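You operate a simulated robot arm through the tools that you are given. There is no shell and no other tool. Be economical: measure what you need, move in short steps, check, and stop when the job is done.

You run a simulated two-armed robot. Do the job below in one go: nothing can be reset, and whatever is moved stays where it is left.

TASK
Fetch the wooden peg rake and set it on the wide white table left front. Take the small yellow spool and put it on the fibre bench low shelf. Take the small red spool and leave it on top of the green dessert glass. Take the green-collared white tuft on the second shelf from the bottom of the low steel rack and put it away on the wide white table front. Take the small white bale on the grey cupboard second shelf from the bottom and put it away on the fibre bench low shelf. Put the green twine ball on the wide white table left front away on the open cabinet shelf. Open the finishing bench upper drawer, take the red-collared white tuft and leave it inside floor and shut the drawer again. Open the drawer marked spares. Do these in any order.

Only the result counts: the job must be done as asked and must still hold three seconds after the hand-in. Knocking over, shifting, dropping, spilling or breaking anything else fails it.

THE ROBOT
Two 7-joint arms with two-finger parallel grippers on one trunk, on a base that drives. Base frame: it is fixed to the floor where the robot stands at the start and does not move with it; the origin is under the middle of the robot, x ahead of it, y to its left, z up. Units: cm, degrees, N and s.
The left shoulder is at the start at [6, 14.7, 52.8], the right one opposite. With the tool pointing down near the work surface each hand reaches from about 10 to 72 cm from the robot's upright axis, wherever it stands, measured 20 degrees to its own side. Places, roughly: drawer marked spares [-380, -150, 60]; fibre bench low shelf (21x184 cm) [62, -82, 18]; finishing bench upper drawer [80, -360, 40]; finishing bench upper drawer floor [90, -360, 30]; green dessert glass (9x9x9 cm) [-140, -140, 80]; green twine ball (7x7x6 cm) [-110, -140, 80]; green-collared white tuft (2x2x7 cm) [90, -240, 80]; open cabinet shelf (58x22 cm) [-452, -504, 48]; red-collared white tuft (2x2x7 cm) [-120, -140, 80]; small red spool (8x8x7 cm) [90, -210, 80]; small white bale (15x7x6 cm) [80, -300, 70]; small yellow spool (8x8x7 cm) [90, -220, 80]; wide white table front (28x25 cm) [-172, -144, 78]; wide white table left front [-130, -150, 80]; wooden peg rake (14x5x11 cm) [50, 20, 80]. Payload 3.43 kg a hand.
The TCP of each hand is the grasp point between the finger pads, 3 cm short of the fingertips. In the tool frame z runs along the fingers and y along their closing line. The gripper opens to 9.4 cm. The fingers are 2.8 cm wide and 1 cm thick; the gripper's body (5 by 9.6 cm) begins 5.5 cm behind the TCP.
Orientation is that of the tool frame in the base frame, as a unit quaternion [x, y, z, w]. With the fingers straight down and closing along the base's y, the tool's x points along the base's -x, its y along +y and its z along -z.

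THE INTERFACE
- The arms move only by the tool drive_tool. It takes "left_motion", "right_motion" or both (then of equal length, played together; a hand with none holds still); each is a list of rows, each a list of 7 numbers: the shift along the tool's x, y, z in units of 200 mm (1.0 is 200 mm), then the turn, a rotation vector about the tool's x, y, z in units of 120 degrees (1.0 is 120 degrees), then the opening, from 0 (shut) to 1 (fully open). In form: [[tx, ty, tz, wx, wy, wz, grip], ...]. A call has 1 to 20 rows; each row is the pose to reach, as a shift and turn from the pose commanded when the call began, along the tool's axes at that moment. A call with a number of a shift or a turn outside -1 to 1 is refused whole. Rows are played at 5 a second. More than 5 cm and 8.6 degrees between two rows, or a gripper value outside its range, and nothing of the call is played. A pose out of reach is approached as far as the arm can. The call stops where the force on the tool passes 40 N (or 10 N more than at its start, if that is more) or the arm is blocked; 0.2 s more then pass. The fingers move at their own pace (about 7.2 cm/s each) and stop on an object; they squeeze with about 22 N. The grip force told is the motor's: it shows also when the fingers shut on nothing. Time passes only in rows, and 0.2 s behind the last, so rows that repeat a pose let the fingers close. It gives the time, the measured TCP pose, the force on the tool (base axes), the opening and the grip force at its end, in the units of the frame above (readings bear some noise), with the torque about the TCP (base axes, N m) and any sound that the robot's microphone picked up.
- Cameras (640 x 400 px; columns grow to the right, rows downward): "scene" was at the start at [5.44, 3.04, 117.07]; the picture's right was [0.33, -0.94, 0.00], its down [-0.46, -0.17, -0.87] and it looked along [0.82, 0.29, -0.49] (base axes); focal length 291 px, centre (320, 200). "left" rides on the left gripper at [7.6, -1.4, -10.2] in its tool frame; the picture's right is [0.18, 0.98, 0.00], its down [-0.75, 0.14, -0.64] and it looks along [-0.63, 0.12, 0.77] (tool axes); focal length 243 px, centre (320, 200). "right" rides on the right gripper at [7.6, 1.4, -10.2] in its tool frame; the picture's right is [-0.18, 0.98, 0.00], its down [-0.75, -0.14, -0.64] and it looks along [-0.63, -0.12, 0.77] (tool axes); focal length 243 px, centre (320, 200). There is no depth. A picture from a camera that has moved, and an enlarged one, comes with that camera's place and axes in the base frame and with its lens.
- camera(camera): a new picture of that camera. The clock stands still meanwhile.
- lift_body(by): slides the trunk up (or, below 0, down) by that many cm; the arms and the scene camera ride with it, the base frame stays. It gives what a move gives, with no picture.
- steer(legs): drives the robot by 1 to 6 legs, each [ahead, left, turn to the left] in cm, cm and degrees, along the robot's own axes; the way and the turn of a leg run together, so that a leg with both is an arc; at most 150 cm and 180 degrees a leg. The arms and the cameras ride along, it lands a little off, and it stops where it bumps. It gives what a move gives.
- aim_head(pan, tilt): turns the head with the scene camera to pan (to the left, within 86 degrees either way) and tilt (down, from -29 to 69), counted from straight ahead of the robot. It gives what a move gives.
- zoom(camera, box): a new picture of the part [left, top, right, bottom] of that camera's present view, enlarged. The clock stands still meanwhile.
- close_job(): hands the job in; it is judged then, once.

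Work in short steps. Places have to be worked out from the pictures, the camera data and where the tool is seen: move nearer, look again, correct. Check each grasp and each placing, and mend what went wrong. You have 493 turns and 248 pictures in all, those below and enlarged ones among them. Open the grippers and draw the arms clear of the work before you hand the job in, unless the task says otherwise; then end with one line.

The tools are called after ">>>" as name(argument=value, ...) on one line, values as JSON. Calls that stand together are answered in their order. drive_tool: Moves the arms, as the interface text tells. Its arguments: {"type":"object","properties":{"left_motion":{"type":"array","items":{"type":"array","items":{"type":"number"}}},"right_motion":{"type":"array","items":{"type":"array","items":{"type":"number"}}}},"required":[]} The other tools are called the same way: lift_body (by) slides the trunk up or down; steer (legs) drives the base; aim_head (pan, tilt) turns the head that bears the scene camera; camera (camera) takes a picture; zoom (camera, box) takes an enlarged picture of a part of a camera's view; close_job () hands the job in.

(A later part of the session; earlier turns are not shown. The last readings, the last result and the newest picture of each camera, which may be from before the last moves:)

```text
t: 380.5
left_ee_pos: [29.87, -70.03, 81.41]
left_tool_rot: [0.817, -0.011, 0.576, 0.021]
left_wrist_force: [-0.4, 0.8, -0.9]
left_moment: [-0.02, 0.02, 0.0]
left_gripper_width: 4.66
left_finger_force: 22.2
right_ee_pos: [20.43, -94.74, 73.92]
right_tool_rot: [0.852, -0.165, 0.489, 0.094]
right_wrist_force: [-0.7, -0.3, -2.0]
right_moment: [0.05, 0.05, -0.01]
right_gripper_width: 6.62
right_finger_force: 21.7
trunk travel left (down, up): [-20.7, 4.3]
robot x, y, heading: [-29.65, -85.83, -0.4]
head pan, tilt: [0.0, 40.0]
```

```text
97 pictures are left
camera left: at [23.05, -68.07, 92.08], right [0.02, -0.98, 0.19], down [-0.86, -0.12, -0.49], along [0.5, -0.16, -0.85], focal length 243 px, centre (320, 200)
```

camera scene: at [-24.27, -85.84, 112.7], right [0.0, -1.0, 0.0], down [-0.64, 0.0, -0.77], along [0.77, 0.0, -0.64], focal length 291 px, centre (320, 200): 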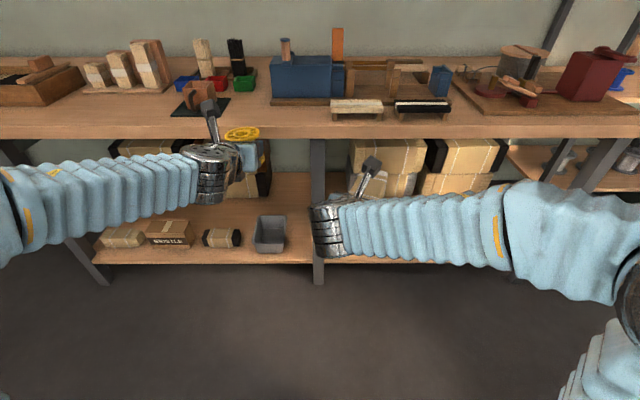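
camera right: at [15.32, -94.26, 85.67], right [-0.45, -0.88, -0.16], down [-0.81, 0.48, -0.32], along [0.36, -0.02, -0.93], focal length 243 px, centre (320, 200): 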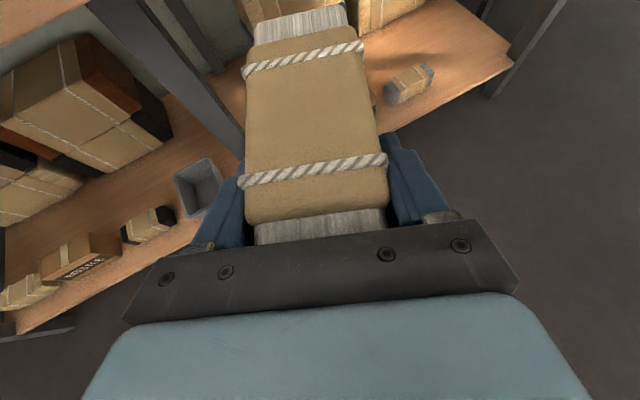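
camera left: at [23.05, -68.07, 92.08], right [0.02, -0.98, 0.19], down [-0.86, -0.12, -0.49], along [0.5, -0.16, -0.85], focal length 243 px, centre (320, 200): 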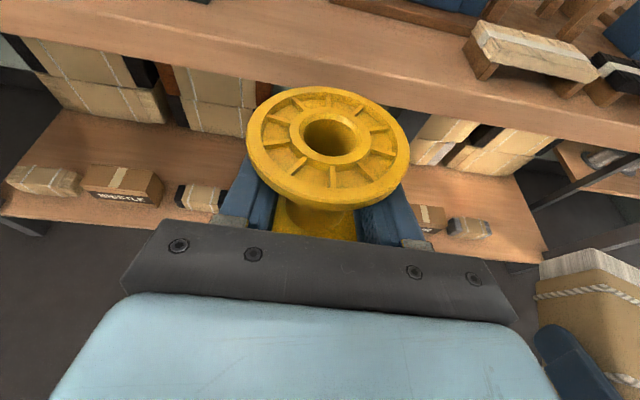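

Between the middle leg (y≈-85) and the COIR box (y≈-123) the low shelf is free. I lower the trunk fully, then both hands, to pass under the bench.

>>> lift_body(by=-20.5)

>>> drive_tool(right_motion=[[-0.13, 0, 0.076, 0.053, 0, -0.031, 0], [-0.26, 0, 0.15, 0.106, 0, -0.062, 0], [-0.39, 0, 0.23, 0.158, 0, -0.093, 0], [-0.52, 0, 0.3, 0.158, 0, -0.093, 0], [-0.646, 0, 0.38, 0.158, 0, -0.093, 0], [-0.646, 0, 0.38, 0.158, 0, -0.093, 0]], left_motion=[[-0.16, -0.1, 0, 0, 0, 0, 0], [-0.32, -0.2, 0, 0, 0, 0, 0], [-0.48, -0.3, 0, 0, 0, 0, 0], [-0.64, -0.4, 0.02, 0, 0, 0, 0], [-0.8, -0.5, 0.037, 0, 0, 0, 0], [-0.837, -0.5, 0.037, 0, 0, 0, 0]])

>>> camera(camera="scene")

```text
t: 382.7
left_ee_pos: [30.04, -69.94, 60.96]
left_tool_rot: [0.818, -0.01, 0.576, 0.02]
left_wrist_force: [0.7, 0.9, -2.0]
left_moment: [-0.02, -0.01, -0.01]
left_gripper_width: 4.66
left_finger_force: 21.9
right_ee_pos: [20.36, -94.6, 53.32]
right_tool_rot: [0.852, -0.165, 0.488, 0.093]
right_wrist_force: [0.2, 0.8, -1.6]
right_moment: [-0.01, 0.01, 0.0]
right_gripper_width: 6.62
right_finger_force: 22.7
trunk travel left (down, up): [-0.2, 24.8]
robot x, y, heading: [-29.78, -85.73, 0.1]
head pan, tilt: [0.0, 40.0]
```

```text
t: 384.1
left_ee_pos: [25.48, -60.03, 44.7]
left_tool_rot: [0.817, -0.011, 0.576, 0.02]
left_wrist_force: [0.1, 0.5, -0.9]
left_moment: [-0.02, -0.02, -0.02]
left_gripper_width: 4.66
left_finger_force: 21.9
left hand out of reach, approached as far as the arm can: row 4
right_ee_pos: [20.46, -94.63, 38.33]
right_tool_rot: [0.868, 0.001, 0.497, -0.002]
right_wrist_force: [-0.9, -0.2, -1.6]
right_moment: [0.0, 0.04, 0.01]
right_gripper_width: 6.61
right_finger_force: 22.1
trunk travel left (down, up): [-0.2, 24.8]
robot x, y, heading: [-29.52, -85.75, -0.0]
head pan, tilt: [0.0, 40.0]
```

```text
96 pictures are left
camera scene: at [-24.28, -85.83, 92.21], right [0.0, -1.0, 0.0], down [-0.64, 0.0, -0.77], along [0.77, 0.0, -0.64], focal length 291 px, centre (320, 200)
```

scene: 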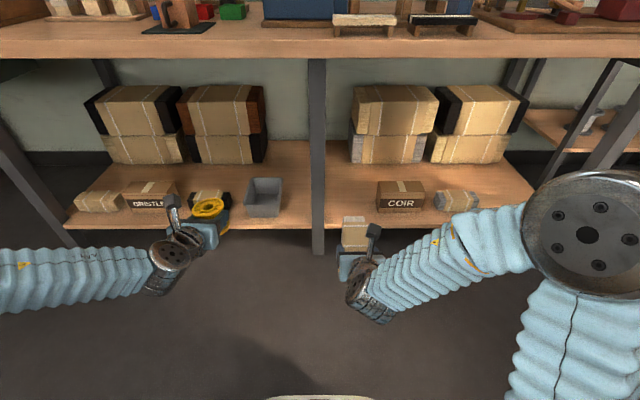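

The gap between leg and COIR box is about 20 cm. I lower the right hand to z≈24 and drive in with the bale centred at y≈-97.

>>> drive_tool(right_motion=[[-0.2, 0, 0.118, 0, 0, 0, 0], [-0.4, 0, 0.236, 0, 0, 0, 0], [-0.56, 0, 0.33, 0, 0, 0, 0], [-0.56, 0, 0.33, 0, 0, 0, 0]])

>>> steer(legs=[[18, -2.5, 0]])

>>> camera(camera="scene")

>>> camera(camera="right")

```text
t: 385.1
left_ee_pos: [25.5, -60.13, 44.74]
left_tool_rot: [0.817, -0.009, 0.576, 0.019]
left_wrist_force: [0.6, -0.2, -1.3]
left_moment: [0.02, 0.02, -0.02]
left_gripper_width: 4.68
left_finger_force: 22.3
right_ee_pos: [20.59, -94.68, 25.17]
right_tool_rot: [0.867, 0.001, 0.498, -0.002]
right_wrist_force: [0.0, 0.1, -1.4]
right_moment: [0.02, 0.0, 0.0]
right_gripper_width: 6.63
right_finger_force: 22.4
trunk travel left (down, up): [-0.2, 24.8]
robot x, y, heading: [-29.87, -85.82, 0.3]
head pan, tilt: [0.0, 40.0]
```

```text
t: 386.6
left_ee_pos: [43.6, -62.66, 44.78]
left_tool_rot: [0.817, -0.01, 0.576, 0.02]
left_wrist_force: [-0.4, -0.2, -1.3]
left_moment: [0.01, -0.01, 0.0]
left_gripper_width: 4.65
left_finger_force: 22.1
right_ee_pos: [38.45, -97.24, 25.32]
right_tool_rot: [0.868, 0.0, 0.497, -0.001]
right_wrist_force: [-0.6, 0.1, -1.4]
right_moment: [0.0, 0.07, -0.02]
right_gripper_width: 6.57
right_finger_force: 22.0
trunk travel left (down, up): [-0.2, 24.8]
robot x, y, heading: [-11.37, -88.35, -0.2]
head pan, tilt: [0.0, 40.0]
```

```text
95 pictures are left
camera scene: at [-6.28, -88.39, 92.2], right [0.0, -1.0, 0.0], down [-0.64, 0.0, -0.77], along [0.77, 0.0, -0.64], focal length 291 px, centre (320, 200)
```

scene: 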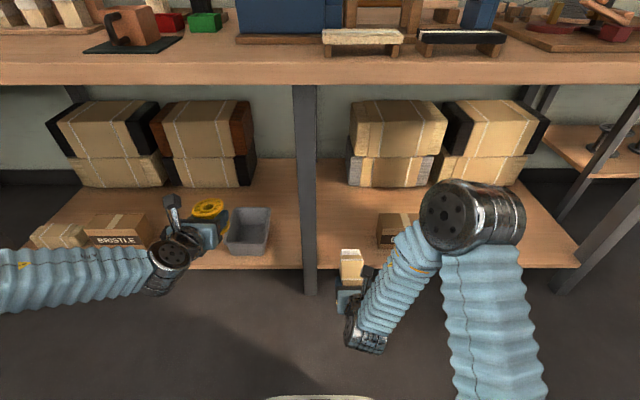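

```text
94 pictures are left
camera right: at [33.5, -98.82, 37.1], right [-0.09, -0.98, -0.16], down [-0.94, 0.14, -0.32], along [0.34, 0.12, -0.93], focal length 243 px, centre (320, 200)
```

right: 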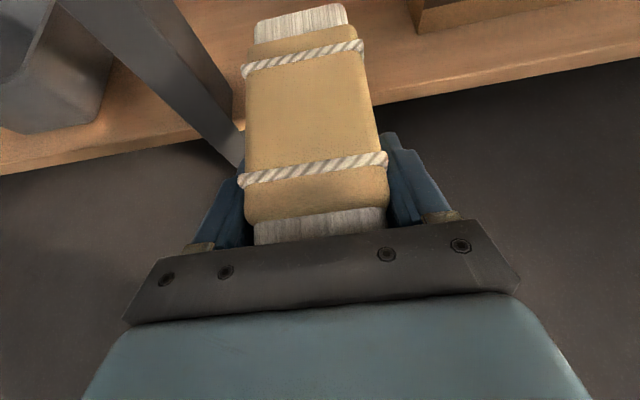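

Gap centre is y≈-98.5. I shift 1.3 cm right and drive 20 cm ahead.

>>> steer(legs=[[0, -1.3, 0], [20, 0, 0]])

>>> camera(camera="right")

>>> camera(camera="scene")

```text
t: 388.6
left_ee_pos: [63.45, -64.17, 44.68]
left_tool_rot: [0.817, -0.011, 0.576, 0.021]
left_wrist_force: [-0.2, 0.1, -0.5]
left_moment: [-0.04, 0.01, -0.03]
left_gripper_width: 4.65
left_finger_force: 22.1
right_ee_pos: [58.36, -98.8, 25.31]
right_tool_rot: [0.868, -0.001, 0.497, 0.0]
right_wrist_force: [0.0, -0.1, -1.5]
right_moment: [0.0, 0.05, 0.02]
right_gripper_width: 6.61
right_finger_force: 21.9
trunk travel left (down, up): [-0.2, 24.8]
robot x, y, heading: [8.2, -89.73, -0.3]
head pan, tilt: [0.0, 40.0]
```

```text
93 pictures are left
camera right: at [53.4, -100.33, 37.1], right [-0.09, -0.98, -0.16], down [-0.93, 0.14, -0.32], along [0.34, 0.12, -0.93], focal length 243 px, centre (320, 200)
```

right: 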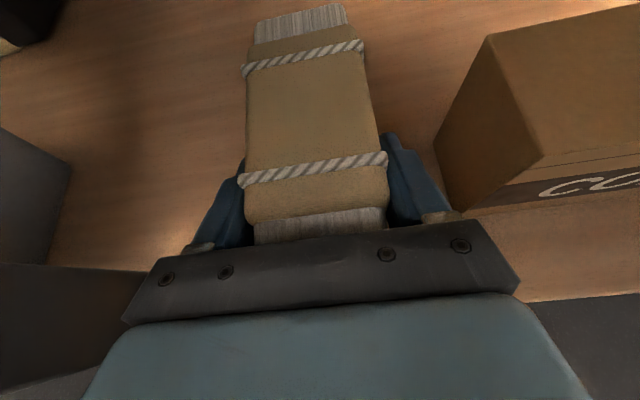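

```text
92 pictures are left
camera scene: at [13.65, -89.79, 92.2], right [-0.01, -1.0, 0.0], down [-0.64, 0.0, -0.77], along [0.77, 0.0, -0.64], focal length 291 px, centre (320, 200)
```

scene: 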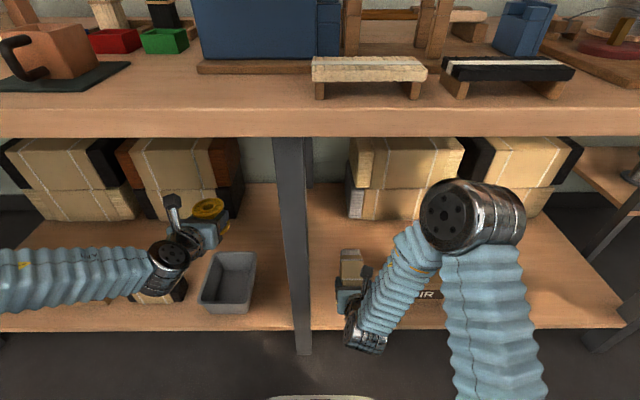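

Well placed. I lower in small steps to contact.

>>> drive_tool(right_motion=[[-0.05, 0, 0.03, 0, 0, 0, 0], [-0.1, 0, 0.059, 0, 0, 0, 0], [-0.1, 0, 0.059, 0, 0, 0, 0]])

>>> drive_tool(right_motion=[[-0.0173, 0, 0.01, 0, 0, 0, 0], [-0.0345, 0, 0.02, 0, 0, 0, 0], [-0.0518, 0, 0.03, 0, 0, 0, 0], [-0.0518, 0, 0.03, 0, 0, 0, 0]])

```text
t: 389.4
left_ee_pos: [63.54, -64.11, 44.7]
left_tool_rot: [0.817, -0.011, 0.576, 0.021]
left_wrist_force: [-0.6, 0.2, -1.5]
left_moment: [0.01, 0.01, 0.01]
left_gripper_width: 4.64
left_finger_force: 22.4
right_ee_pos: [58.27, -98.85, 22.88]
right_tool_rot: [0.868, -0.001, 0.497, -0.001]
right_wrist_force: [-0.4, -0.8, -1.4]
right_moment: [0.02, 0.05, -0.02]
right_gripper_width: 6.63
right_finger_force: 22.2
trunk travel left (down, up): [-0.2, 24.8]
robot x, y, heading: [8.01, -89.73, -0.0]
head pan, tilt: [0.0, 40.0]
```

```text
t: 390.4
left_ee_pos: [63.34, -64.21, 44.71]
left_tool_rot: [0.817, -0.012, 0.576, 0.022]
left_wrist_force: [-0.3, 0.1, -1.1]
left_moment: [0.02, 0.01, -0.02]
left_gripper_width: 4.62
left_finger_force: 22.0
right_ee_pos: [58.38, -98.75, 21.71]
right_tool_rot: [0.868, -0.002, 0.497, 0.0]
right_wrist_force: [-0.6, 0.1, -1.4]
right_moment: [0.04, 0.03, 0.0]
right_gripper_width: 6.64
right_finger_force: 22.2
trunk travel left (down, up): [-0.2, 24.8]
robot x, y, heading: [8.27, -89.86, -0.6]
head pan, tilt: [0.0, 40.0]
```

>>> drive_tool(right_motion=[[-0.0173, 0, 0.01, 0, 0, 0, 0], [-0.0345, 0, 0.02, 0, 0, 0, 0], [-0.0345, 0, 0.02, 0, 0, 0, 0]])

>>> drive_tool(right_motion=[[-0.0173, 0, 0.01, 0, 0, 0, 0], [-0.0345, 0, 0.02, 0, 0, 0, 0], [-0.0345, 0, 0.02, 0, 0, 0, 0]])

```text
t: 391.2
left_ee_pos: [63.51, -64.3, 44.7]
left_tool_rot: [0.817, -0.011, 0.576, 0.021]
left_wrist_force: [-0.2, 0.8, -1.9]
left_moment: [0.02, 0.01, -0.01]
left_gripper_width: 4.62
left_finger_force: 21.8
right_ee_pos: [58.32, -98.76, 21.01]
right_tool_rot: [0.868, -0.002, 0.497, 0.0]
right_wrist_force: [0.2, 0.1, -1.2]
right_moment: [0.04, 0.06, -0.04]
right_gripper_width: 6.63
right_finger_force: 21.7
trunk travel left (down, up): [-0.2, 24.8]
robot x, y, heading: [8.12, -89.7, -0.3]
head pan, tilt: [0.0, 40.0]
```

```text
t: 392.0
left_ee_pos: [63.51, -64.28, 44.85]
left_tool_rot: [0.817, -0.012, 0.577, 0.022]
left_wrist_force: [0.0, 0.1, 0.1]
left_moment: [0.02, 0.02, 0.01]
left_gripper_width: 4.62
left_finger_force: 21.5
right_ee_pos: [58.36, -98.87, 20.33]
right_tool_rot: [0.867, 0.0, 0.498, -0.001]
right_wrist_force: [-2.1, -1.2, 18.1]
right_moment: [-0.07, 0.2, -0.02]
right_gripper_width: 6.63
right_finger_force: 22.0
trunk travel left (down, up): [-0.2, 24.8]
robot x, y, heading: [8.2, -90.2, -0.4]
head pan, tilt: [0.0, 40.0]
```

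Contact. I ease, open, and draw the base straight back.

>>> drive_tool(right_motion=[[0.006, 0, -0.004, 0, 0, 0, 0], [0.006, 0, -0.004, 0, 0, 0, 0.8], [0.006, 0, -0.004, 0, 0, 0, 0.92], [0.006, 0, -0.004, 0, 0, 0, 0.92]])

>>> camera(camera="right")

```text
t: 393.0
left_ee_pos: [63.49, -64.21, 44.83]
left_tool_rot: [0.818, -0.012, 0.575, 0.022]
left_wrist_force: [0.0, -0.2, -1.0]
left_moment: [0.04, 0.02, 0.02]
left_gripper_width: 4.63
left_finger_force: 22.0
right_ee_pos: [58.43, -98.72, 20.37]
right_tool_rot: [0.868, -0.001, 0.497, 0.0]
right_wrist_force: [-0.6, -0.2, -0.4]
right_moment: [0.01, -0.01, 0.02]
right_gripper_width: 8.65
right_finger_force: 0.2
trunk travel left (down, up): [-0.2, 24.8]
robot x, y, heading: [8.48, -90.05, -0.5]
head pan, tilt: [0.0, 40.0]
```

```text
91 pictures are left
camera right: at [53.41, -100.3, 32.13], right [-0.09, -0.98, -0.16], down [-0.93, 0.14, -0.32], along [0.34, 0.12, -0.93], focal length 243 px, centre (320, 200)
```

right: 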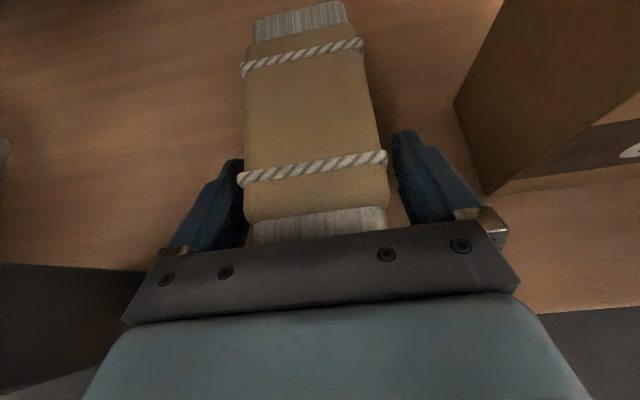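

>>> steer(legs=[[-38, 0, 0]])

>>> camera(camera="scene")

```text
t: 395.4
left_ee_pos: [25.61, -64.1, 44.73]
left_tool_rot: [0.818, -0.013, 0.575, 0.022]
left_wrist_force: [0.4, -0.3, -0.2]
left_moment: [0.0, -0.03, 0.04]
left_gripper_width: 4.65
left_finger_force: 22.1
right_ee_pos: [20.39, -98.64, 20.43]
right_tool_rot: [0.868, -0.003, 0.497, 0.001]
right_wrist_force: [-0.3, -0.1, -0.1]
right_moment: [0.02, 0.01, -0.03]
right_gripper_width: 8.65
right_finger_force: 0.1
trunk travel left (down, up): [-0.2, 24.8]
robot x, y, heading: [-29.32, -89.62, -0.6]
head pan, tilt: [0.0, 40.0]
```

```text
90 pictures are left
camera scene: at [-24.31, -89.51, 92.21], right [-0.01, -1.0, 0.0], down [-0.64, 0.01, -0.77], along [0.77, -0.01, -0.64], focal length 291 px, centre (320, 200)
```

scene: 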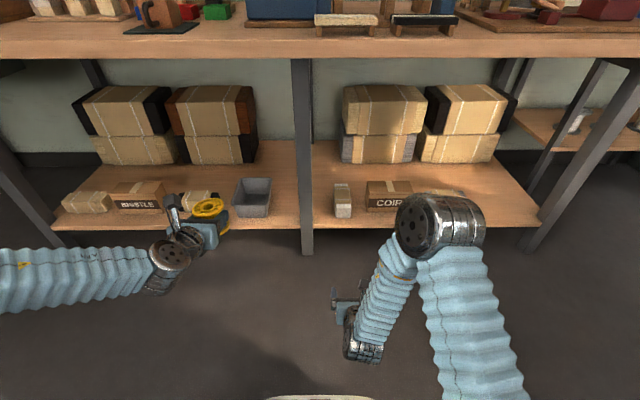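

The bale lies on the low shelf. For the spool I'll use the free gap right of the bundle (y≈-157). I lower the left hand, raise the right, and drive right.

>>> drive_tool(left_motion=[[-0.2, 0, 0.07, 0, 0, 0, 0], [-0.4, 0, 0.14, 0, 0, 0, 0], [-0.6, 0, 0.22, 0, 0, 0, 0], [-0.8, 0, 0.29, 0, 0, 0, 0], [-0.92, 0, 0.333, 0, 0, 0, 0], [-0.92, 0, 0.333, 0, 0, 0, 0]], right_motion=[[0.17, 0, -0.1, 0, 0, 0, 0.9], [0.34, 0, -0.2, 0, 0, 0, 0.9], [0.52, 0, -0.3, 0, 0, 0, 0.9], [0.69, 0, -0.4, 0, 0, 0, 0.9], [0.86, 0, -0.5, 0, 0, 0, 0.9], [0.86, 0, -0.5, 0, 0, 0, 0.9]])

>>> steer(legs=[[0, -89, 1]])

>>> camera(camera="scene")

>>> camera(camera="left")

```text
t: 396.8
left_ee_pos: [25.91, -62.18, 26.7]
left_tool_rot: [0.819, -0.017, 0.572, 0.028]
left_wrist_force: [0.8, -0.5, 0.2]
left_moment: [0.0, 0.04, -0.02]
left_gripper_width: 4.58
left_finger_force: 22.1
left hand out of reach, approached as far as the arm can: row 4, 5, 6
right_ee_pos: [20.42, -98.68, 40.19]
right_tool_rot: [0.868, -0.003, 0.497, 0.0]
right_wrist_force: [0.0, 0.6, -0.6]
right_moment: [0.01, 0.02, 0.01]
right_gripper_width: 8.47
right_finger_force: 0.1
trunk travel left (down, up): [-0.2, 24.8]
robot x, y, heading: [-29.65, -89.72, -0.6]
head pan, tilt: [0.0, 40.0]
```

```text
t: 401.5
left_ee_pos: [25.37, -150.25, 26.75]
left_tool_rot: [0.82, -0.009, 0.572, 0.022]
left_wrist_force: [0.3, 0.0, -2.4]
left_moment: [0.0, 0.02, -0.04]
left_gripper_width: 4.59
left_finger_force: 22.0
right_ee_pos: [20.37, -186.72, 40.19]
right_tool_rot: [0.868, 0.004, 0.497, -0.003]
right_wrist_force: [-0.3, 0.0, -0.8]
right_moment: [0.02, 0.0, -0.01]
right_gripper_width: 8.45
right_finger_force: 0.1
trunk travel left (down, up): [-0.2, 24.8]
robot x, y, heading: [-30.09, -177.98, 0.3]
head pan, tilt: [0.0, 40.0]
```

```text
89 pictures are left
camera scene: at [-24.47, -178.22, 92.21], right [0.01, -1.0, 0.0], down [-0.64, 0.0, -0.77], along [0.77, 0.0, -0.64], focal length 291 px, centre (320, 200)
```

scene: 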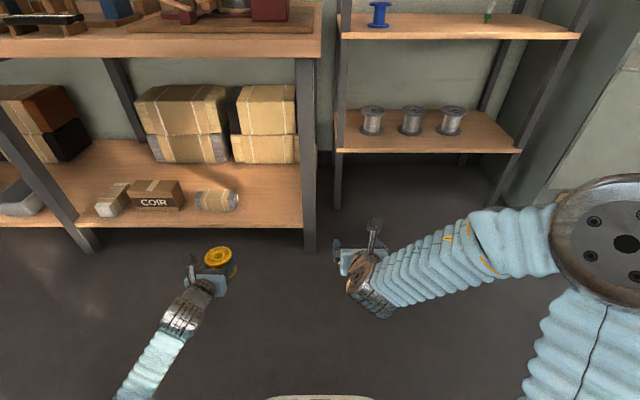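

```text
88 pictures are left
camera left: at [18.56, -148.21, 37.38], right [0.02, -0.98, 0.2], down [-0.87, -0.12, -0.48], along [0.5, -0.16, -0.85], focal length 243 px, centre (320, 200)
```

left: 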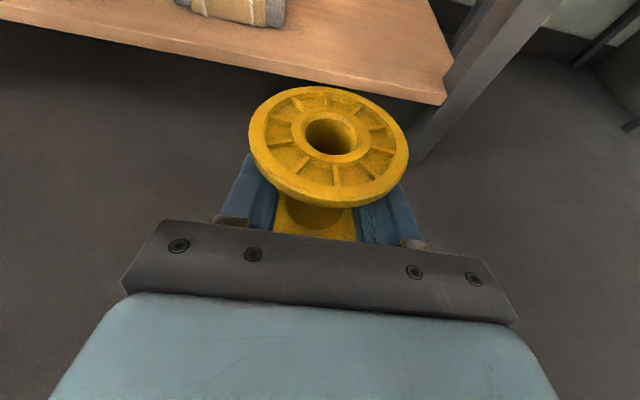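

The gap spans y -146…-171. I shift right 8 cm and drive in 35 cm.

>>> steer(legs=[[0, -8, 0], [35, 0, 0]])

>>> camera(camera="left")

>>> camera(camera="scene")

```text
t: 404.4
left_ee_pos: [60.93, -157.83, 26.66]
left_tool_rot: [0.82, -0.01, 0.572, 0.022]
left_wrist_force: [-0.2, 0.2, -1.2]
left_moment: [0.0, -0.01, -0.04]
left_gripper_width: 4.59
left_finger_force: 22.0
right_ee_pos: [55.96, -194.55, 40.16]
right_tool_rot: [0.868, 0.005, 0.497, -0.004]
right_wrist_force: [0.1, 0.2, 0.1]
right_moment: [-0.01, 0.06, -0.01]
right_gripper_width: 8.45
right_finger_force: 0.0
trunk travel left (down, up): [-0.2, 24.8]
robot x, y, heading: [5.76, -186.0, -0.0]
head pan, tilt: [0.0, 40.0]
```

```text
87 pictures are left
camera left: at [54.14, -155.99, 37.37], right [0.02, -0.98, 0.2], down [-0.87, -0.12, -0.48], along [0.5, -0.16, -0.85], focal length 243 px, centre (320, 200)
```

left: 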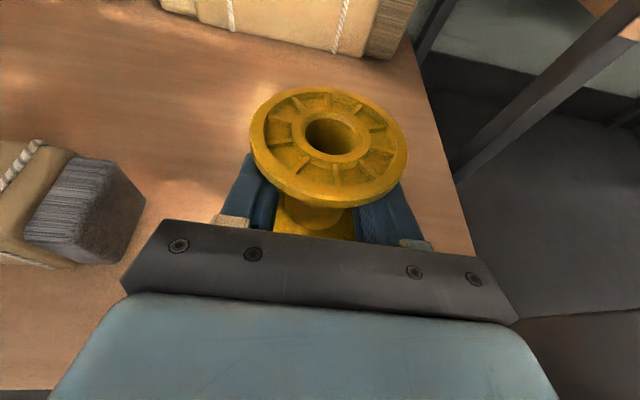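

```text
86 pictures are left
camera scene: at [11.08, -185.97, 92.21], right [0.01, -1.0, 0.0], down [-0.64, 0.0, -0.77], along [0.77, 0.0, -0.64], focal length 291 px, centre (320, 200)
```

scene: 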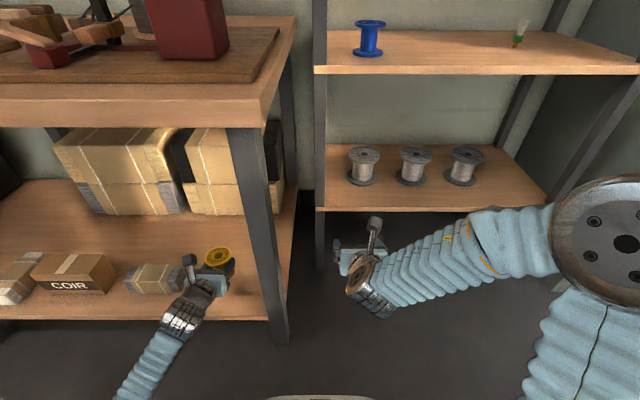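

Good spot. I lower toward the shelf.

>>> drive_tool(left_motion=[[-0.12, 0, 0.044, 0, 0, 0, 0], [-0.24, 0, 0.088, 0, 0, 0, 0], [-0.24, 0, 0.088, 0, 0, 0, 0]])

>>> drive_tool(left_motion=[[-0.019, 0, 0.007, 0, 0, 0, 0], [-0.038, 0, 0.014, 0, 0, 0, 0], [-0.038, 0, 0.014, 0, 0, 0, 0]])

```text
t: 405.2
left_ee_pos: [60.99, -156.28, 22.57]
left_tool_rot: [0.822, -0.014, 0.569, 0.028]
left_wrist_force: [0.2, 0.2, -0.5]
left_moment: [-0.01, -0.01, 0.02]
left_gripper_width: 4.56
left_finger_force: 21.8
left hand out of reach, approached as far as the arm can: row 1, 2, 3
right_ee_pos: [55.92, -194.46, 40.27]
right_tool_rot: [0.868, 0.004, 0.497, -0.003]
right_wrist_force: [-0.4, 1.2, 1.0]
right_moment: [-0.01, 0.0, -0.01]
right_gripper_width: 8.47
right_finger_force: 0.0
trunk travel left (down, up): [-0.2, 24.8]
robot x, y, heading: [5.83, -185.92, 0.4]
head pan, tilt: [0.0, 40.0]
```

```text
t: 406.0
left_ee_pos: [61.14, -155.83, 22.19]
left_tool_rot: [0.821, -0.013, 0.571, 0.026]
left_wrist_force: [0.1, -1.0, -0.3]
left_moment: [-0.01, 0.01, 0.0]
left_gripper_width: 4.56
left_finger_force: 22.0
left hand out of reach, approached as far as the arm can: row 1, 2, 3
right_ee_pos: [55.79, -194.42, 40.28]
right_tool_rot: [0.867, 0.004, 0.498, -0.003]
right_wrist_force: [0.4, -0.7, 0.6]
right_moment: [-0.01, 0.0, -0.03]
right_gripper_width: 8.43
right_finger_force: 0.1
trunk travel left (down, up): [-0.2, 24.8]
robot x, y, heading: [6.08, -185.92, 0.4]
head pan, tilt: [0.0, 40.0]
```

The arm is near a joint limit this far out to the left. I raise slightly, back out, bring the hand inward relative to the base, and re-enter.

>>> drive_tool(left_motion=[[0.1, 0, -0.036, 0, 0, 0, 0], [0.22, 0, -0.08, 0, 0, 0, 0]])

>>> steer(legs=[[-33, 0, 0]])

>>> drive_tool(left_motion=[[0, 0.2, 0.05, 0, 0, 0, 0], [0, 0.4, 0.1, 0, 0, 0, 0], [0, 0.6, 0.15, 0, 0, 0, 0], [0, 0.8, 0.2, 0, 0, 0, 0], [0, 1, 0.2, 0, 0, 0, 0], [0, 1, 0.2, 0, 0, 0, 0]])

>>> camera(camera="scene")

```text
t: 406.6
left_ee_pos: [61.12, -155.6, 26.81]
left_tool_rot: [0.82, -0.01, 0.572, 0.024]
left_wrist_force: [-0.4, -0.7, -1.9]
left_moment: [-0.01, 0.01, -0.03]
left_gripper_width: 4.55
left_finger_force: 21.7
right_ee_pos: [55.82, -194.4, 40.19]
right_tool_rot: [0.868, 0.004, 0.497, -0.004]
right_wrist_force: [-0.1, -1.0, -1.1]
right_moment: [-0.02, 0.03, 0.01]
right_gripper_width: 8.44
right_finger_force: 0.0
trunk travel left (down, up): [-0.2, 24.8]
robot x, y, heading: [5.67, -186.12, 0.2]
head pan, tilt: [0.0, 40.0]
```

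```text
t: 408.8
left_ee_pos: [27.48, -155.72, 26.73]
left_tool_rot: [0.82, -0.01, 0.572, 0.023]
left_wrist_force: [0.3, 0.4, -1.2]
left_moment: [0.0, -0.01, 0.0]
left_gripper_width: 4.57
left_finger_force: 22.1
right_ee_pos: [22.33, -194.56, 40.27]
right_tool_rot: [0.868, 0.003, 0.497, -0.003]
right_wrist_force: [1.1, 0.4, -0.4]
right_moment: [0.03, 0.01, -0.02]
right_gripper_width: 8.46
right_finger_force: 0.0
trunk travel left (down, up): [-0.2, 24.8]
robot x, y, heading: [-27.69, -186.43, 0.3]
head pan, tilt: [0.0, 40.0]
```

```text
t: 410.2
left_ee_pos: [32.34, -167.69, 31.97]
left_tool_rot: [0.832, -0.029, 0.552, 0.049]
left_wrist_force: [0.4, -0.5, -0.9]
left_moment: [-0.01, 0.02, 0.01]
left_gripper_width: 4.53
left_finger_force: 21.7
left hand out of reach, approached as far as the arm can: row 1, 2, 3, 4, 5, 6
right_ee_pos: [22.32, -194.68, 40.17]
right_tool_rot: [0.867, 0.003, 0.498, -0.003]
right_wrist_force: [-0.4, 0.3, 0.5]
right_moment: [0.01, 0.02, 0.0]
right_gripper_width: 8.48
right_finger_force: 0.0
trunk travel left (down, up): [-0.2, 24.8]
robot x, y, heading: [-27.56, -186.15, 0.3]
head pan, tilt: [0.0, 40.0]
```

```text
85 pictures are left
camera scene: at [-22.46, -186.14, 92.21], right [0.01, -1.0, 0.0], down [-0.64, 0.0, -0.77], along [0.77, 0.0, -0.64], focal length 291 px, centre (320, 200)
```

scene: 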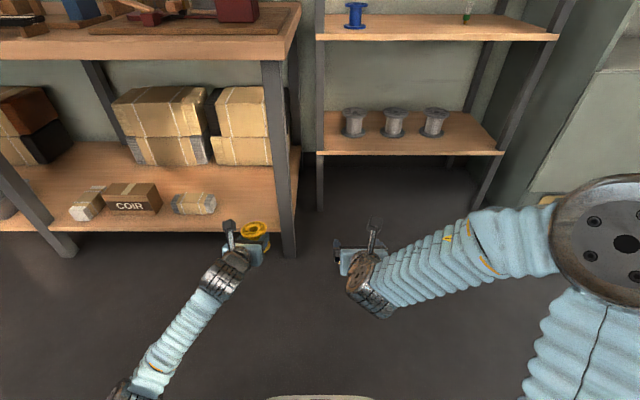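

The left elbow is folded low. I try with the arm stretched further forward instead: back the base off, then extend and lower in free air.

>>> steer(legs=[[-28, 0, 0]])

>>> drive_tool(left_motion=[[0.06, 0, 0.18, 0, 0, 0, 0], [0.12, 0, 0.36, 0, 0, 0, 0], [0.2, 0, 0.52, 0, 0, 0, 0], [0.26, 0, 0.68, 0, 0, 0, 0], [0.26, 0, 0.68, 0, 0, 0, 0]])

>>> drive_tool(left_motion=[[-0.12, 0, 0.05, 0, 0, 0, 0], [-0.24, 0, 0.1, 0, 0, 0, 0], [-0.36, 0, 0.15, 0, 0, 0, 0], [-0.48, 0, 0.2, 0, 0, 0, 0], [-0.48, 0, 0.2, 0, 0, 0, 0]])

```text
t: 412.2
left_ee_pos: [4.41, -167.83, 32.03]
left_tool_rot: [0.832, -0.03, 0.552, 0.049]
left_wrist_force: [-0.3, -0.1, -1.7]
left_moment: [-0.01, 0.04, -0.01]
left_gripper_width: 4.54
left_finger_force: 22.2
right_ee_pos: [-5.62, -194.79, 40.23]
right_tool_rot: [0.868, 0.003, 0.497, -0.003]
right_wrist_force: [-0.4, 0.0, -0.4]
right_moment: [0.01, 0.0, 0.04]
right_gripper_width: 8.47
right_finger_force: 0.0
trunk travel left (down, up): [-0.2, 24.8]
robot x, y, heading: [-55.8, -185.98, 0.4]
head pan, tilt: [0.0, 40.0]
```

```text
t: 413.4
left_ee_pos: [18.81, -169.19, 31.51]
left_tool_rot: [0.832, -0.029, 0.552, 0.05]
left_wrist_force: [0.5, 0.2, -1.0]
left_moment: [-0.01, 0.02, 0.01]
left_gripper_width: 4.56
left_finger_force: 22.1
right_ee_pos: [-5.47, -194.86, 40.22]
right_tool_rot: [0.868, 0.004, 0.496, -0.004]
right_wrist_force: [0.0, -0.4, 0.5]
right_moment: [-0.01, 0.01, -0.03]
right_gripper_width: 8.46
right_finger_force: 0.1
trunk travel left (down, up): [-0.2, 24.8]
robot x, y, heading: [-55.64, -186.01, 0.2]
head pan, tilt: [0.0, 40.0]
```

```text
t: 414.6
left_ee_pos: [18.81, -169.55, 26.33]
left_tool_rot: [0.832, -0.03, 0.551, 0.05]
left_wrist_force: [0.0, -0.3, -1.6]
left_moment: [0.0, -0.01, -0.01]
left_gripper_width: 4.53
left_finger_force: 21.6
left hand out of reach, approached as far as the arm can: row 3, 4, 5
right_ee_pos: [-5.6, -194.9, 40.18]
right_tool_rot: [0.868, 0.004, 0.496, -0.003]
right_wrist_force: [0.6, 0.3, 0.6]
right_moment: [-0.02, 0.02, -0.02]
right_gripper_width: 8.46
right_finger_force: 0.1
trunk travel left (down, up): [-0.2, 24.8]
robot x, y, heading: [-55.66, -186.56, 0.3]
head pan, tilt: [0.0, 40.0]
```

Not enough. I will hand the spool over: put it back on the rack shelf and re-grasp it with the right hand, which reaches low well. First I raise everything.

>>> lift_body(by=20.5)

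>>> drive_tool(left_motion=[[0.2, 0, -0.08, 0, 0, 0, 0], [0.4, 0, -0.17, 0, 0, 0, 0], [0.6, 0, -0.25, 0, 0, 0, 0], [0.8, 0, -0.34, 0, 0, 0, 0], [1, 0, -0.42, 0, 0, 0, 0]])

>>> drive_tool(left_motion=[[0.2, 0, -0.08, 0, 0, 0, 0], [0.4, 0, -0.17, 0, 0, 0, 0], [0.6, 0, -0.25, 0, 0, 0, 0], [0.7, 0, -0.29, 0, 0, 0, 0]])

>>> camera(camera="scene")

```text
t: 416.8
left_ee_pos: [18.92, -169.54, 46.71]
left_tool_rot: [0.832, -0.029, 0.552, 0.049]
left_wrist_force: [0.0, 0.2, -1.4]
left_moment: [0.0, 0.03, 0.01]
left_gripper_width: 4.53
left_finger_force: 22.1
right_ee_pos: [-5.57, -194.74, 60.66]
right_tool_rot: [0.868, 0.004, 0.497, -0.004]
right_wrist_force: [-0.8, -0.4, 0.1]
right_moment: [0.0, -0.01, -0.02]
right_gripper_width: 8.46
right_finger_force: 0.1
trunk travel left (down, up): [-20.7, 4.3]
robot x, y, heading: [-55.66, -186.34, 0.4]
head pan, tilt: [0.0, 40.0]
```

```text
t: 418.0
left_ee_pos: [19.02, -168.38, 68.39]
left_tool_rot: [0.832, -0.029, 0.551, 0.05]
left_wrist_force: [-0.4, 0.3, -0.9]
left_moment: [0.02, -0.01, -0.02]
left_gripper_width: 4.54
left_finger_force: 22.0
right_ee_pos: [-5.45, -194.6, 60.71]
right_tool_rot: [0.868, 0.004, 0.497, -0.003]
right_wrist_force: [1.1, -0.1, -0.8]
right_moment: [0.02, 0.01, 0.0]
right_gripper_width: 8.46
right_finger_force: 0.0
trunk travel left (down, up): [-20.7, 4.3]
robot x, y, heading: [-56.25, -186.6, 0.3]
head pan, tilt: [0.0, 40.0]
```

```text
t: 419.0
left_ee_pos: [19.16, -167.77, 83.49]
left_tool_rot: [0.832, -0.029, 0.551, 0.049]
left_wrist_force: [0.4, 0.2, -0.6]
left_moment: [-0.01, 0.03, -0.02]
left_gripper_width: 4.51
left_finger_force: 22.2
right_ee_pos: [-5.57, -194.8, 60.71]
right_tool_rot: [0.868, 0.004, 0.497, -0.003]
right_wrist_force: [0.5, -1.1, -0.2]
right_moment: [-0.02, 0.02, -0.01]
right_gripper_width: 8.44
right_finger_force: 0.1
trunk travel left (down, up): [-20.7, 4.3]
robot x, y, heading: [-55.83, -186.22, 0.5]
head pan, tilt: [0.0, 40.0]
```

```text
84 pictures are left
camera scene: at [-50.37, -186.27, 112.7], right [0.01, -1.0, 0.0], down [-0.64, 0.0, -0.77], along [0.77, 0.0, -0.64], focal length 291 px, centre (320, 200)
```

scene: 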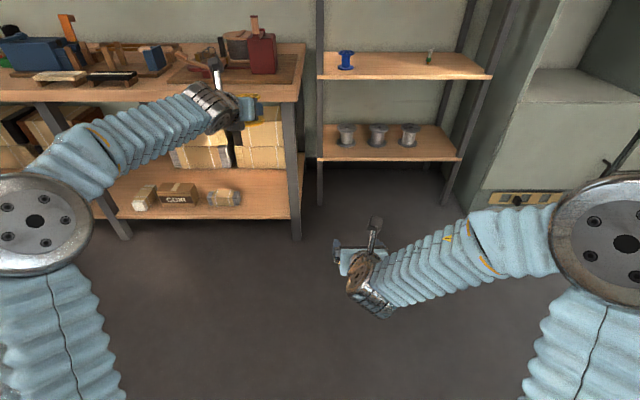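

The elbow has come up again, mirroring the good right arm. I bring the left hand closer in (like the right's working pose), then lower the trunk and test going down.

>>> drive_tool(left_motion=[[-0.07, 0.09, -0.16, 0.02, 0, -0.01, 0], [-0.15, 0.19, -0.33, 0.046, 0, -0.02, 0], [-0.22, 0.29, -0.5, 0.046, 0, -0.02, 0], [-0.3, 0.39, -0.66, 0.046, 0, -0.02, 0], [-0.37, 0.49, -0.83, 0.046, 0, -0.02, 0], [-0.45, 0.59, -0.99, 0.046, 0, -0.02, 0]])

>>> lift_body(by=-20.5)

>>> drive_tool(left_motion=[[-0.2, 0, 0.08, 0, 0, 0, 0], [-0.4, 0, 0.17, 0, 0, 0, 0], [-0.6, 0, 0.25, 0, 0, 0, 0], [-0.8, 0, 0.34, 0, 0, 0, 0], [-1, 0, 0.42, 0, 0, 0, 0]])

>>> camera(camera="scene")

```text
t: 420.4
left_ee_pos: [-3.78, -177.21, 83.47]
left_tool_rot: [0.834, 0.015, 0.552, 0.02]
left_wrist_force: [0.2, 0.3, -1.1]
left_moment: [-0.02, 0.0, 0.0]
left_gripper_width: 4.51
left_finger_force: 22.1
right_ee_pos: [-5.55, -194.74, 60.63]
right_tool_rot: [0.868, 0.004, 0.496, -0.003]
right_wrist_force: [-0.6, 0.4, 0.1]
right_moment: [0.01, -0.04, 0.01]
right_gripper_width: 8.48
right_finger_force: 0.0
trunk travel left (down, up): [-20.7, 4.3]
robot x, y, heading: [-55.55, -186.23, 0.4]
head pan, tilt: [0.0, 40.0]
```

```text
t: 422.6
left_ee_pos: [-3.61, -177.35, 62.96]
left_tool_rot: [0.834, 0.015, 0.551, 0.021]
left_wrist_force: [0.7, 0.1, -1.6]
left_moment: [0.01, 0.02, 0.03]
left_gripper_width: 4.39
left_finger_force: 22.4
right_ee_pos: [-5.55, -194.82, 40.19]
right_tool_rot: [0.868, 0.003, 0.497, -0.003]
right_wrist_force: [-0.1, 0.5, 0.0]
right_moment: [-0.02, 0.0, 0.01]
right_gripper_width: 8.47
right_finger_force: 0.1
trunk travel left (down, up): [-0.2, 24.8]
robot x, y, heading: [-55.92, -186.61, 0.2]
head pan, tilt: [0.0, 40.0]
```

```text
t: 423.8
left_ee_pos: [-3.94, -178.3, 41.35]
left_tool_rot: [0.834, 0.015, 0.552, 0.022]
left_wrist_force: [-0.6, 0.6, 0.2]
left_moment: [0.02, 0.04, -0.02]
left_gripper_width: 4.37
left_finger_force: 22.0
right_ee_pos: [-5.68, -194.81, 40.2]
right_tool_rot: [0.868, 0.004, 0.497, -0.003]
right_wrist_force: [-0.3, -0.6, 0.2]
right_moment: [0.0, -0.01, 0.02]
right_gripper_width: 8.45
right_finger_force: 0.1
trunk travel left (down, up): [-0.2, 24.8]
robot x, y, heading: [-55.52, -186.37, 0.4]
head pan, tilt: [0.0, 40.0]
```

```text
83 pictures are left
camera scene: at [-50.4, -186.28, 92.21], right [0.01, -1.0, 0.0], down [-0.64, 0.0, -0.77], along [0.77, 0.0, -0.64], focal length 291 px, centre (320, 200)
```

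scene: 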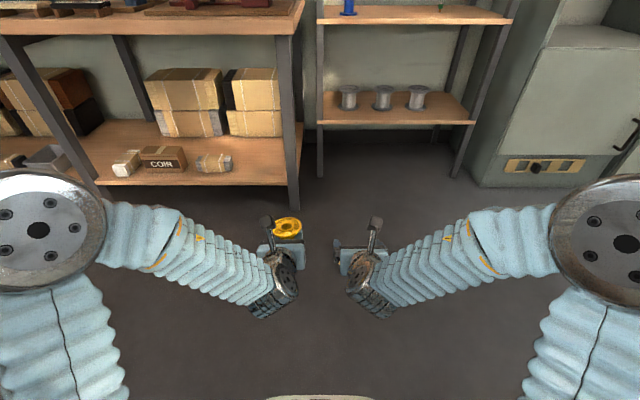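

The left arm now mirrors the right. But the grip width is shrinking (4.67→4.37), so I check the spool in the hand.

>>> camera(camera="left")

>>> zoom(camera="scene", box=[230, 190, 350, 330])

```text
82 pictures are left
camera left: at [-10.25, -176.37, 52.3], right [0.07, -0.97, 0.22], down [-0.89, -0.16, -0.43], along [0.46, -0.16, -0.87], focal length 243 px, centre (320, 200)
```

left: 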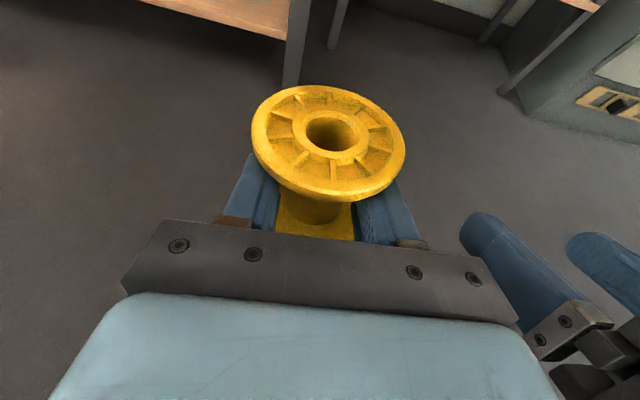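

```text
2.86 times, centred on (290, 260) of scene
camera zoom: at [-50.4, -186.28, 92.21], right [0.01, -1.0, 0.0], down [-0.64, 0.0, -0.77], along [0.77, 0.0, -0.64], focal length 831 px, centre (406, 29)
```

zoom: 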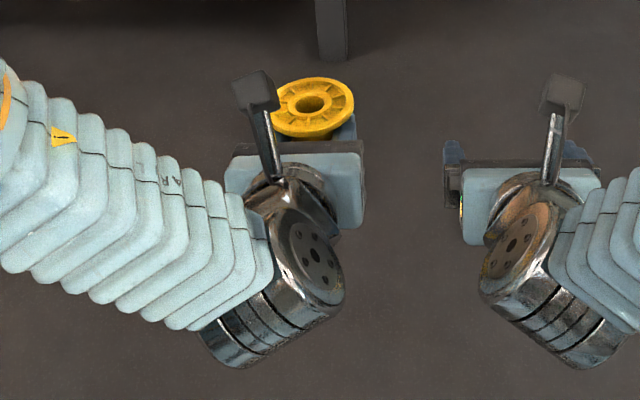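

The spool has slid a little in the grip but is still secure. I lower the left hand further, move the right hand aside, and drive to the gap again.

>>> drive_tool(left_motion=[[-0.17, 0, 0.07, 0, 0, 0, 0], [-0.34, 0, 0.145, 0, 0, 0, 0], [-0.51, 0, 0.22, 0, 0, 0, 0], [-0.62, 0, 0.26, 0, 0, 0, 0], [-0.62, 0, 0.26, 0, 0, 0, 0]], right_motion=[[0, 0.2, 0, 0, 0, 0, 0.9], [0, 0.4, 0, 0, 0, 0, 0.9], [0, 0.6, 0, 0, 0, 0, 0.9], [0, 0.8, 0, 0, 0, 0, 0.9], [0, 0.8, 0, 0, 0, 0, 0.9]])

>>> steer(legs=[[0, 20.5, 0], [38, 0, 0]])

>>> camera(camera="scene")

>>> camera(camera="left")

```text
t: 425.0
left_ee_pos: [-3.9, -179.02, 27.86]
left_tool_rot: [0.834, 0.014, 0.552, 0.021]
left_wrist_force: [-0.6, -0.4, -1.2]
left_moment: [-0.05, -0.01, -0.02]
left_gripper_width: 4.35
left_finger_force: 22.4
right_ee_pos: [-5.45, -210.61, 40.16]
right_tool_rot: [0.868, 0.004, 0.497, -0.003]
right_wrist_force: [-0.4, -0.2, -0.5]
right_moment: [0.02, -0.03, 0.0]
right_gripper_width: 8.45
right_finger_force: 0.0
trunk travel left (down, up): [-0.2, 24.8]
robot x, y, heading: [-56.0, -186.44, 0.2]
head pan, tilt: [0.0, 40.0]
```

```text
t: 428.6
left_ee_pos: [34.34, -158.27, 27.84]
left_tool_rot: [0.834, 0.014, 0.551, 0.021]
left_wrist_force: [-0.1, -1.1, -0.7]
left_moment: [-0.03, 0.0, 0.0]
left_gripper_width: 4.37
left_finger_force: 21.6
right_ee_pos: [32.69, -189.92, 40.26]
right_tool_rot: [0.868, 0.004, 0.496, -0.003]
right_wrist_force: [-0.2, -0.5, 0.3]
right_moment: [0.02, 0.03, 0.03]
right_gripper_width: 8.46
right_finger_force: 0.1
trunk travel left (down, up): [-0.2, 24.8]
robot x, y, heading: [-17.52, -165.04, 0.5]
head pan, tilt: [0.0, 40.0]
```

```text
80 pictures are left
camera scene: at [-12.2, -165.57, 92.21], right [0.01, -1.0, 0.0], down [-0.64, 0.0, -0.77], along [0.77, 0.0, -0.64], focal length 291 px, centre (320, 200)
```

scene: 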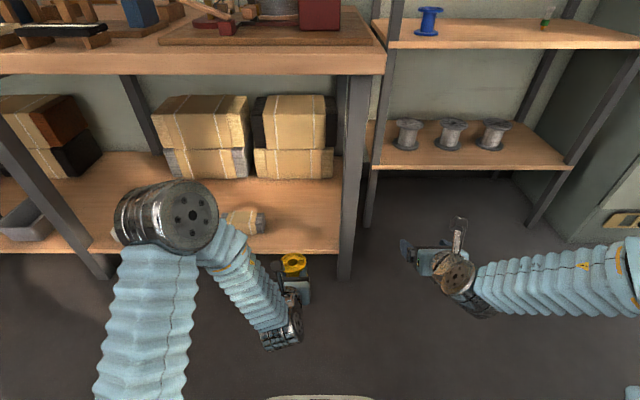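

```text
79 pictures are left
camera left: at [27.97, -156.29, 38.93], right [0.07, -0.97, 0.22], down [-0.89, -0.16, -0.43], along [0.46, -0.16, -0.87], focal length 243 px, centre (320, 200)
```

left: 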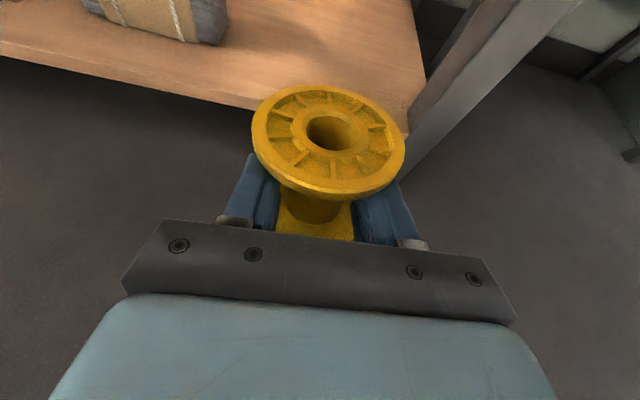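

Path is clear. I drive in 26 cm.

>>> steer(legs=[[26, 0, 0]])

>>> drive_tool(left_motion=[[-0.09, 0, 0.038, 0, 0, 0, 0], [-0.184, 0, 0.078, 0, 0, 0, 0], [-0.184, 0, 0.078, 0, 0, 0, 0]])

>>> camera(camera="left")

```text
t: 430.5
left_ee_pos: [59.96, -158.1, 27.94]
left_tool_rot: [0.834, 0.015, 0.551, 0.021]
left_wrist_force: [-1.3, -0.8, -1.2]
left_moment: [0.0, 0.01, 0.01]
left_gripper_width: 4.29
left_finger_force: 22.1
right_ee_pos: [58.44, -189.84, 40.22]
right_tool_rot: [0.868, 0.004, 0.496, -0.003]
right_wrist_force: [-0.4, 0.6, -0.4]
right_moment: [0.0, -0.03, 0.01]
right_gripper_width: 8.47
right_finger_force: 0.1
trunk travel left (down, up): [-0.2, 24.8]
robot x, y, heading: [8.15, -165.59, 0.1]
head pan, tilt: [0.0, 40.0]
```

```text
t: 431.3
left_ee_pos: [60.05, -158.35, 23.92]
left_tool_rot: [0.834, 0.015, 0.551, 0.021]
left_wrist_force: [-0.2, 0.6, -0.8]
left_moment: [0.0, 0.05, -0.02]
left_gripper_width: 4.28
left_finger_force: 22.0
right_ee_pos: [58.51, -189.8, 40.17]
right_tool_rot: [0.868, 0.005, 0.497, -0.004]
right_wrist_force: [-1.2, 0.5, 0.2]
right_moment: [-0.01, 0.03, 0.01]
right_gripper_width: 8.47
right_finger_force: 0.0
trunk travel left (down, up): [-0.2, 24.8]
robot x, y, heading: [8.12, -165.78, 0.4]
head pan, tilt: [0.0, 40.0]
```

```text
78 pictures are left
camera left: at [53.74, -156.37, 34.91], right [0.07, -0.97, 0.22], down [-0.89, -0.16, -0.43], along [0.46, -0.16, -0.87], focal length 243 px, centre (320, 200)
```

left: 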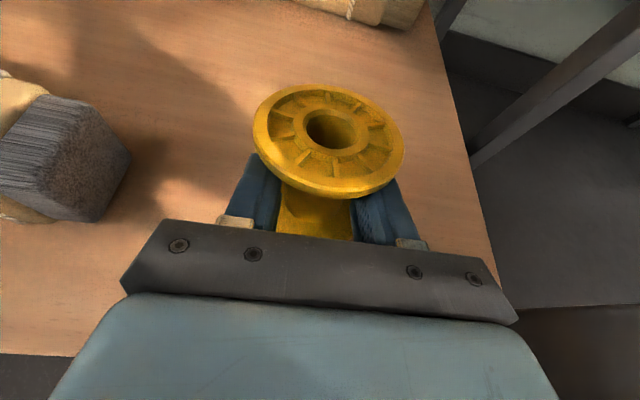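

Good. I lower in small steps to contact.

>>> drive_tool(left_motion=[[-0.0184, 0, 0.0078, 0, 0, 0, 0], [-0.037, 0, 0.0156, 0, 0, 0, 0], [-0.055, 0, 0.0234, 0, 0, 0, 0], [-0.055, 0, 0.0234, 0, 0, 0, 0]])

>>> drive_tool(left_motion=[[-0.0184, 0, 0.0078, 0, 0, 0, 0], [-0.037, 0, 0.0156, 0, 0, 0, 0], [-0.055, 0, 0.0234, 0, 0, 0, 0], [-0.055, 0, 0.0234, 0, 0, 0, 0]])

```text
t: 432.3
left_ee_pos: [60.04, -158.46, 22.76]
left_tool_rot: [0.834, 0.014, 0.551, 0.02]
left_wrist_force: [-0.1, 0.0, -2.1]
left_moment: [0.02, 0.0, 0.01]
left_gripper_width: 4.26
left_finger_force: 22.8
right_ee_pos: [58.53, -189.77, 40.19]
right_tool_rot: [0.868, 0.004, 0.496, -0.003]
right_wrist_force: [0.0, 0.3, 1.1]
right_moment: [-0.02, 0.01, -0.01]
right_gripper_width: 8.48
right_finger_force: 0.0
trunk travel left (down, up): [-0.2, 24.8]
robot x, y, heading: [8.28, -165.79, 0.5]
head pan, tilt: [0.0, 40.0]
```

```text
t: 433.3
left_ee_pos: [60.08, -158.48, 21.5]
left_tool_rot: [0.834, 0.014, 0.552, 0.021]
left_wrist_force: [-0.1, 0.6, 0.1]
left_moment: [0.02, -0.05, 0.03]
left_gripper_width: 4.26
left_finger_force: 22.2
right_ee_pos: [58.58, -189.84, 40.06]
right_tool_rot: [0.867, 0.004, 0.498, -0.004]
right_wrist_force: [-0.2, 0.5, 0.5]
right_moment: [0.0, -0.03, 0.0]
right_gripper_width: 8.46
right_finger_force: 0.2
trunk travel left (down, up): [-0.2, 24.8]
robot x, y, heading: [8.38, -165.51, 0.2]
head pan, tilt: [0.0, 40.0]
```

>>> drive_tool(left_motion=[[-0.0184, 0, 0.0078, 0, 0, 0, 0], [-0.0184, 0, 0.0078, 0, 0, 0, 0]])

>>> drive_tool(left_motion=[[-0.0184, 0, 0.0078, 0, 0, 0, 0], [-0.0184, 0, 0.0078, 0, 0, 0, 0]])

>>> camera(camera="left")

```text
t: 433.9
left_ee_pos: [60.04, -158.41, 21.26]
left_tool_rot: [0.833, 0.015, 0.552, 0.02]
left_wrist_force: [-3.2, -1.0, 14.8]
left_moment: [0.16, -0.52, -0.04]
left_gripper_width: 4.28
left_finger_force: 22.4
right_ee_pos: [58.56, -189.81, 40.19]
right_tool_rot: [0.868, 0.004, 0.497, -0.003]
right_wrist_force: [0.0, 0.6, -0.8]
right_moment: [-0.02, 0.02, -0.01]
right_gripper_width: 8.49
right_finger_force: 0.1
trunk travel left (down, up): [-0.2, 24.8]
robot x, y, heading: [7.52, -164.91, 0.4]
head pan, tilt: [0.0, 40.0]
```

```text
t: 434.5
left_ee_pos: [59.95, -158.43, 20.64]
left_tool_rot: [0.835, 0.014, 0.55, 0.021]
left_wrist_force: [-1.9, 0.2, 5.7]
left_moment: [0.14, -0.2, 0.07]
left_gripper_width: 4.26
left_finger_force: 21.7
right_ee_pos: [58.54, -189.86, 40.14]
right_tool_rot: [0.868, 0.004, 0.497, -0.003]
right_wrist_force: [0.0, 1.2, -0.7]
right_moment: [-0.01, 0.03, 0.01]
right_gripper_width: 8.45
right_finger_force: 0.0
trunk travel left (down, up): [-0.2, 24.8]
robot x, y, heading: [8.35, -165.08, 0.4]
head pan, tilt: [0.0, 40.0]
```

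```text
77 pictures are left
camera left: at [53.66, -156.47, 31.7], right [0.07, -0.97, 0.22], down [-0.89, -0.17, -0.43], along [0.46, -0.16, -0.87], focal length 243 px, centre (320, 200)
```

left: 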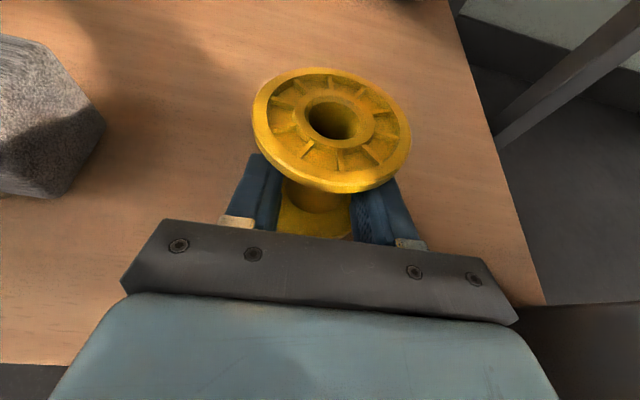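

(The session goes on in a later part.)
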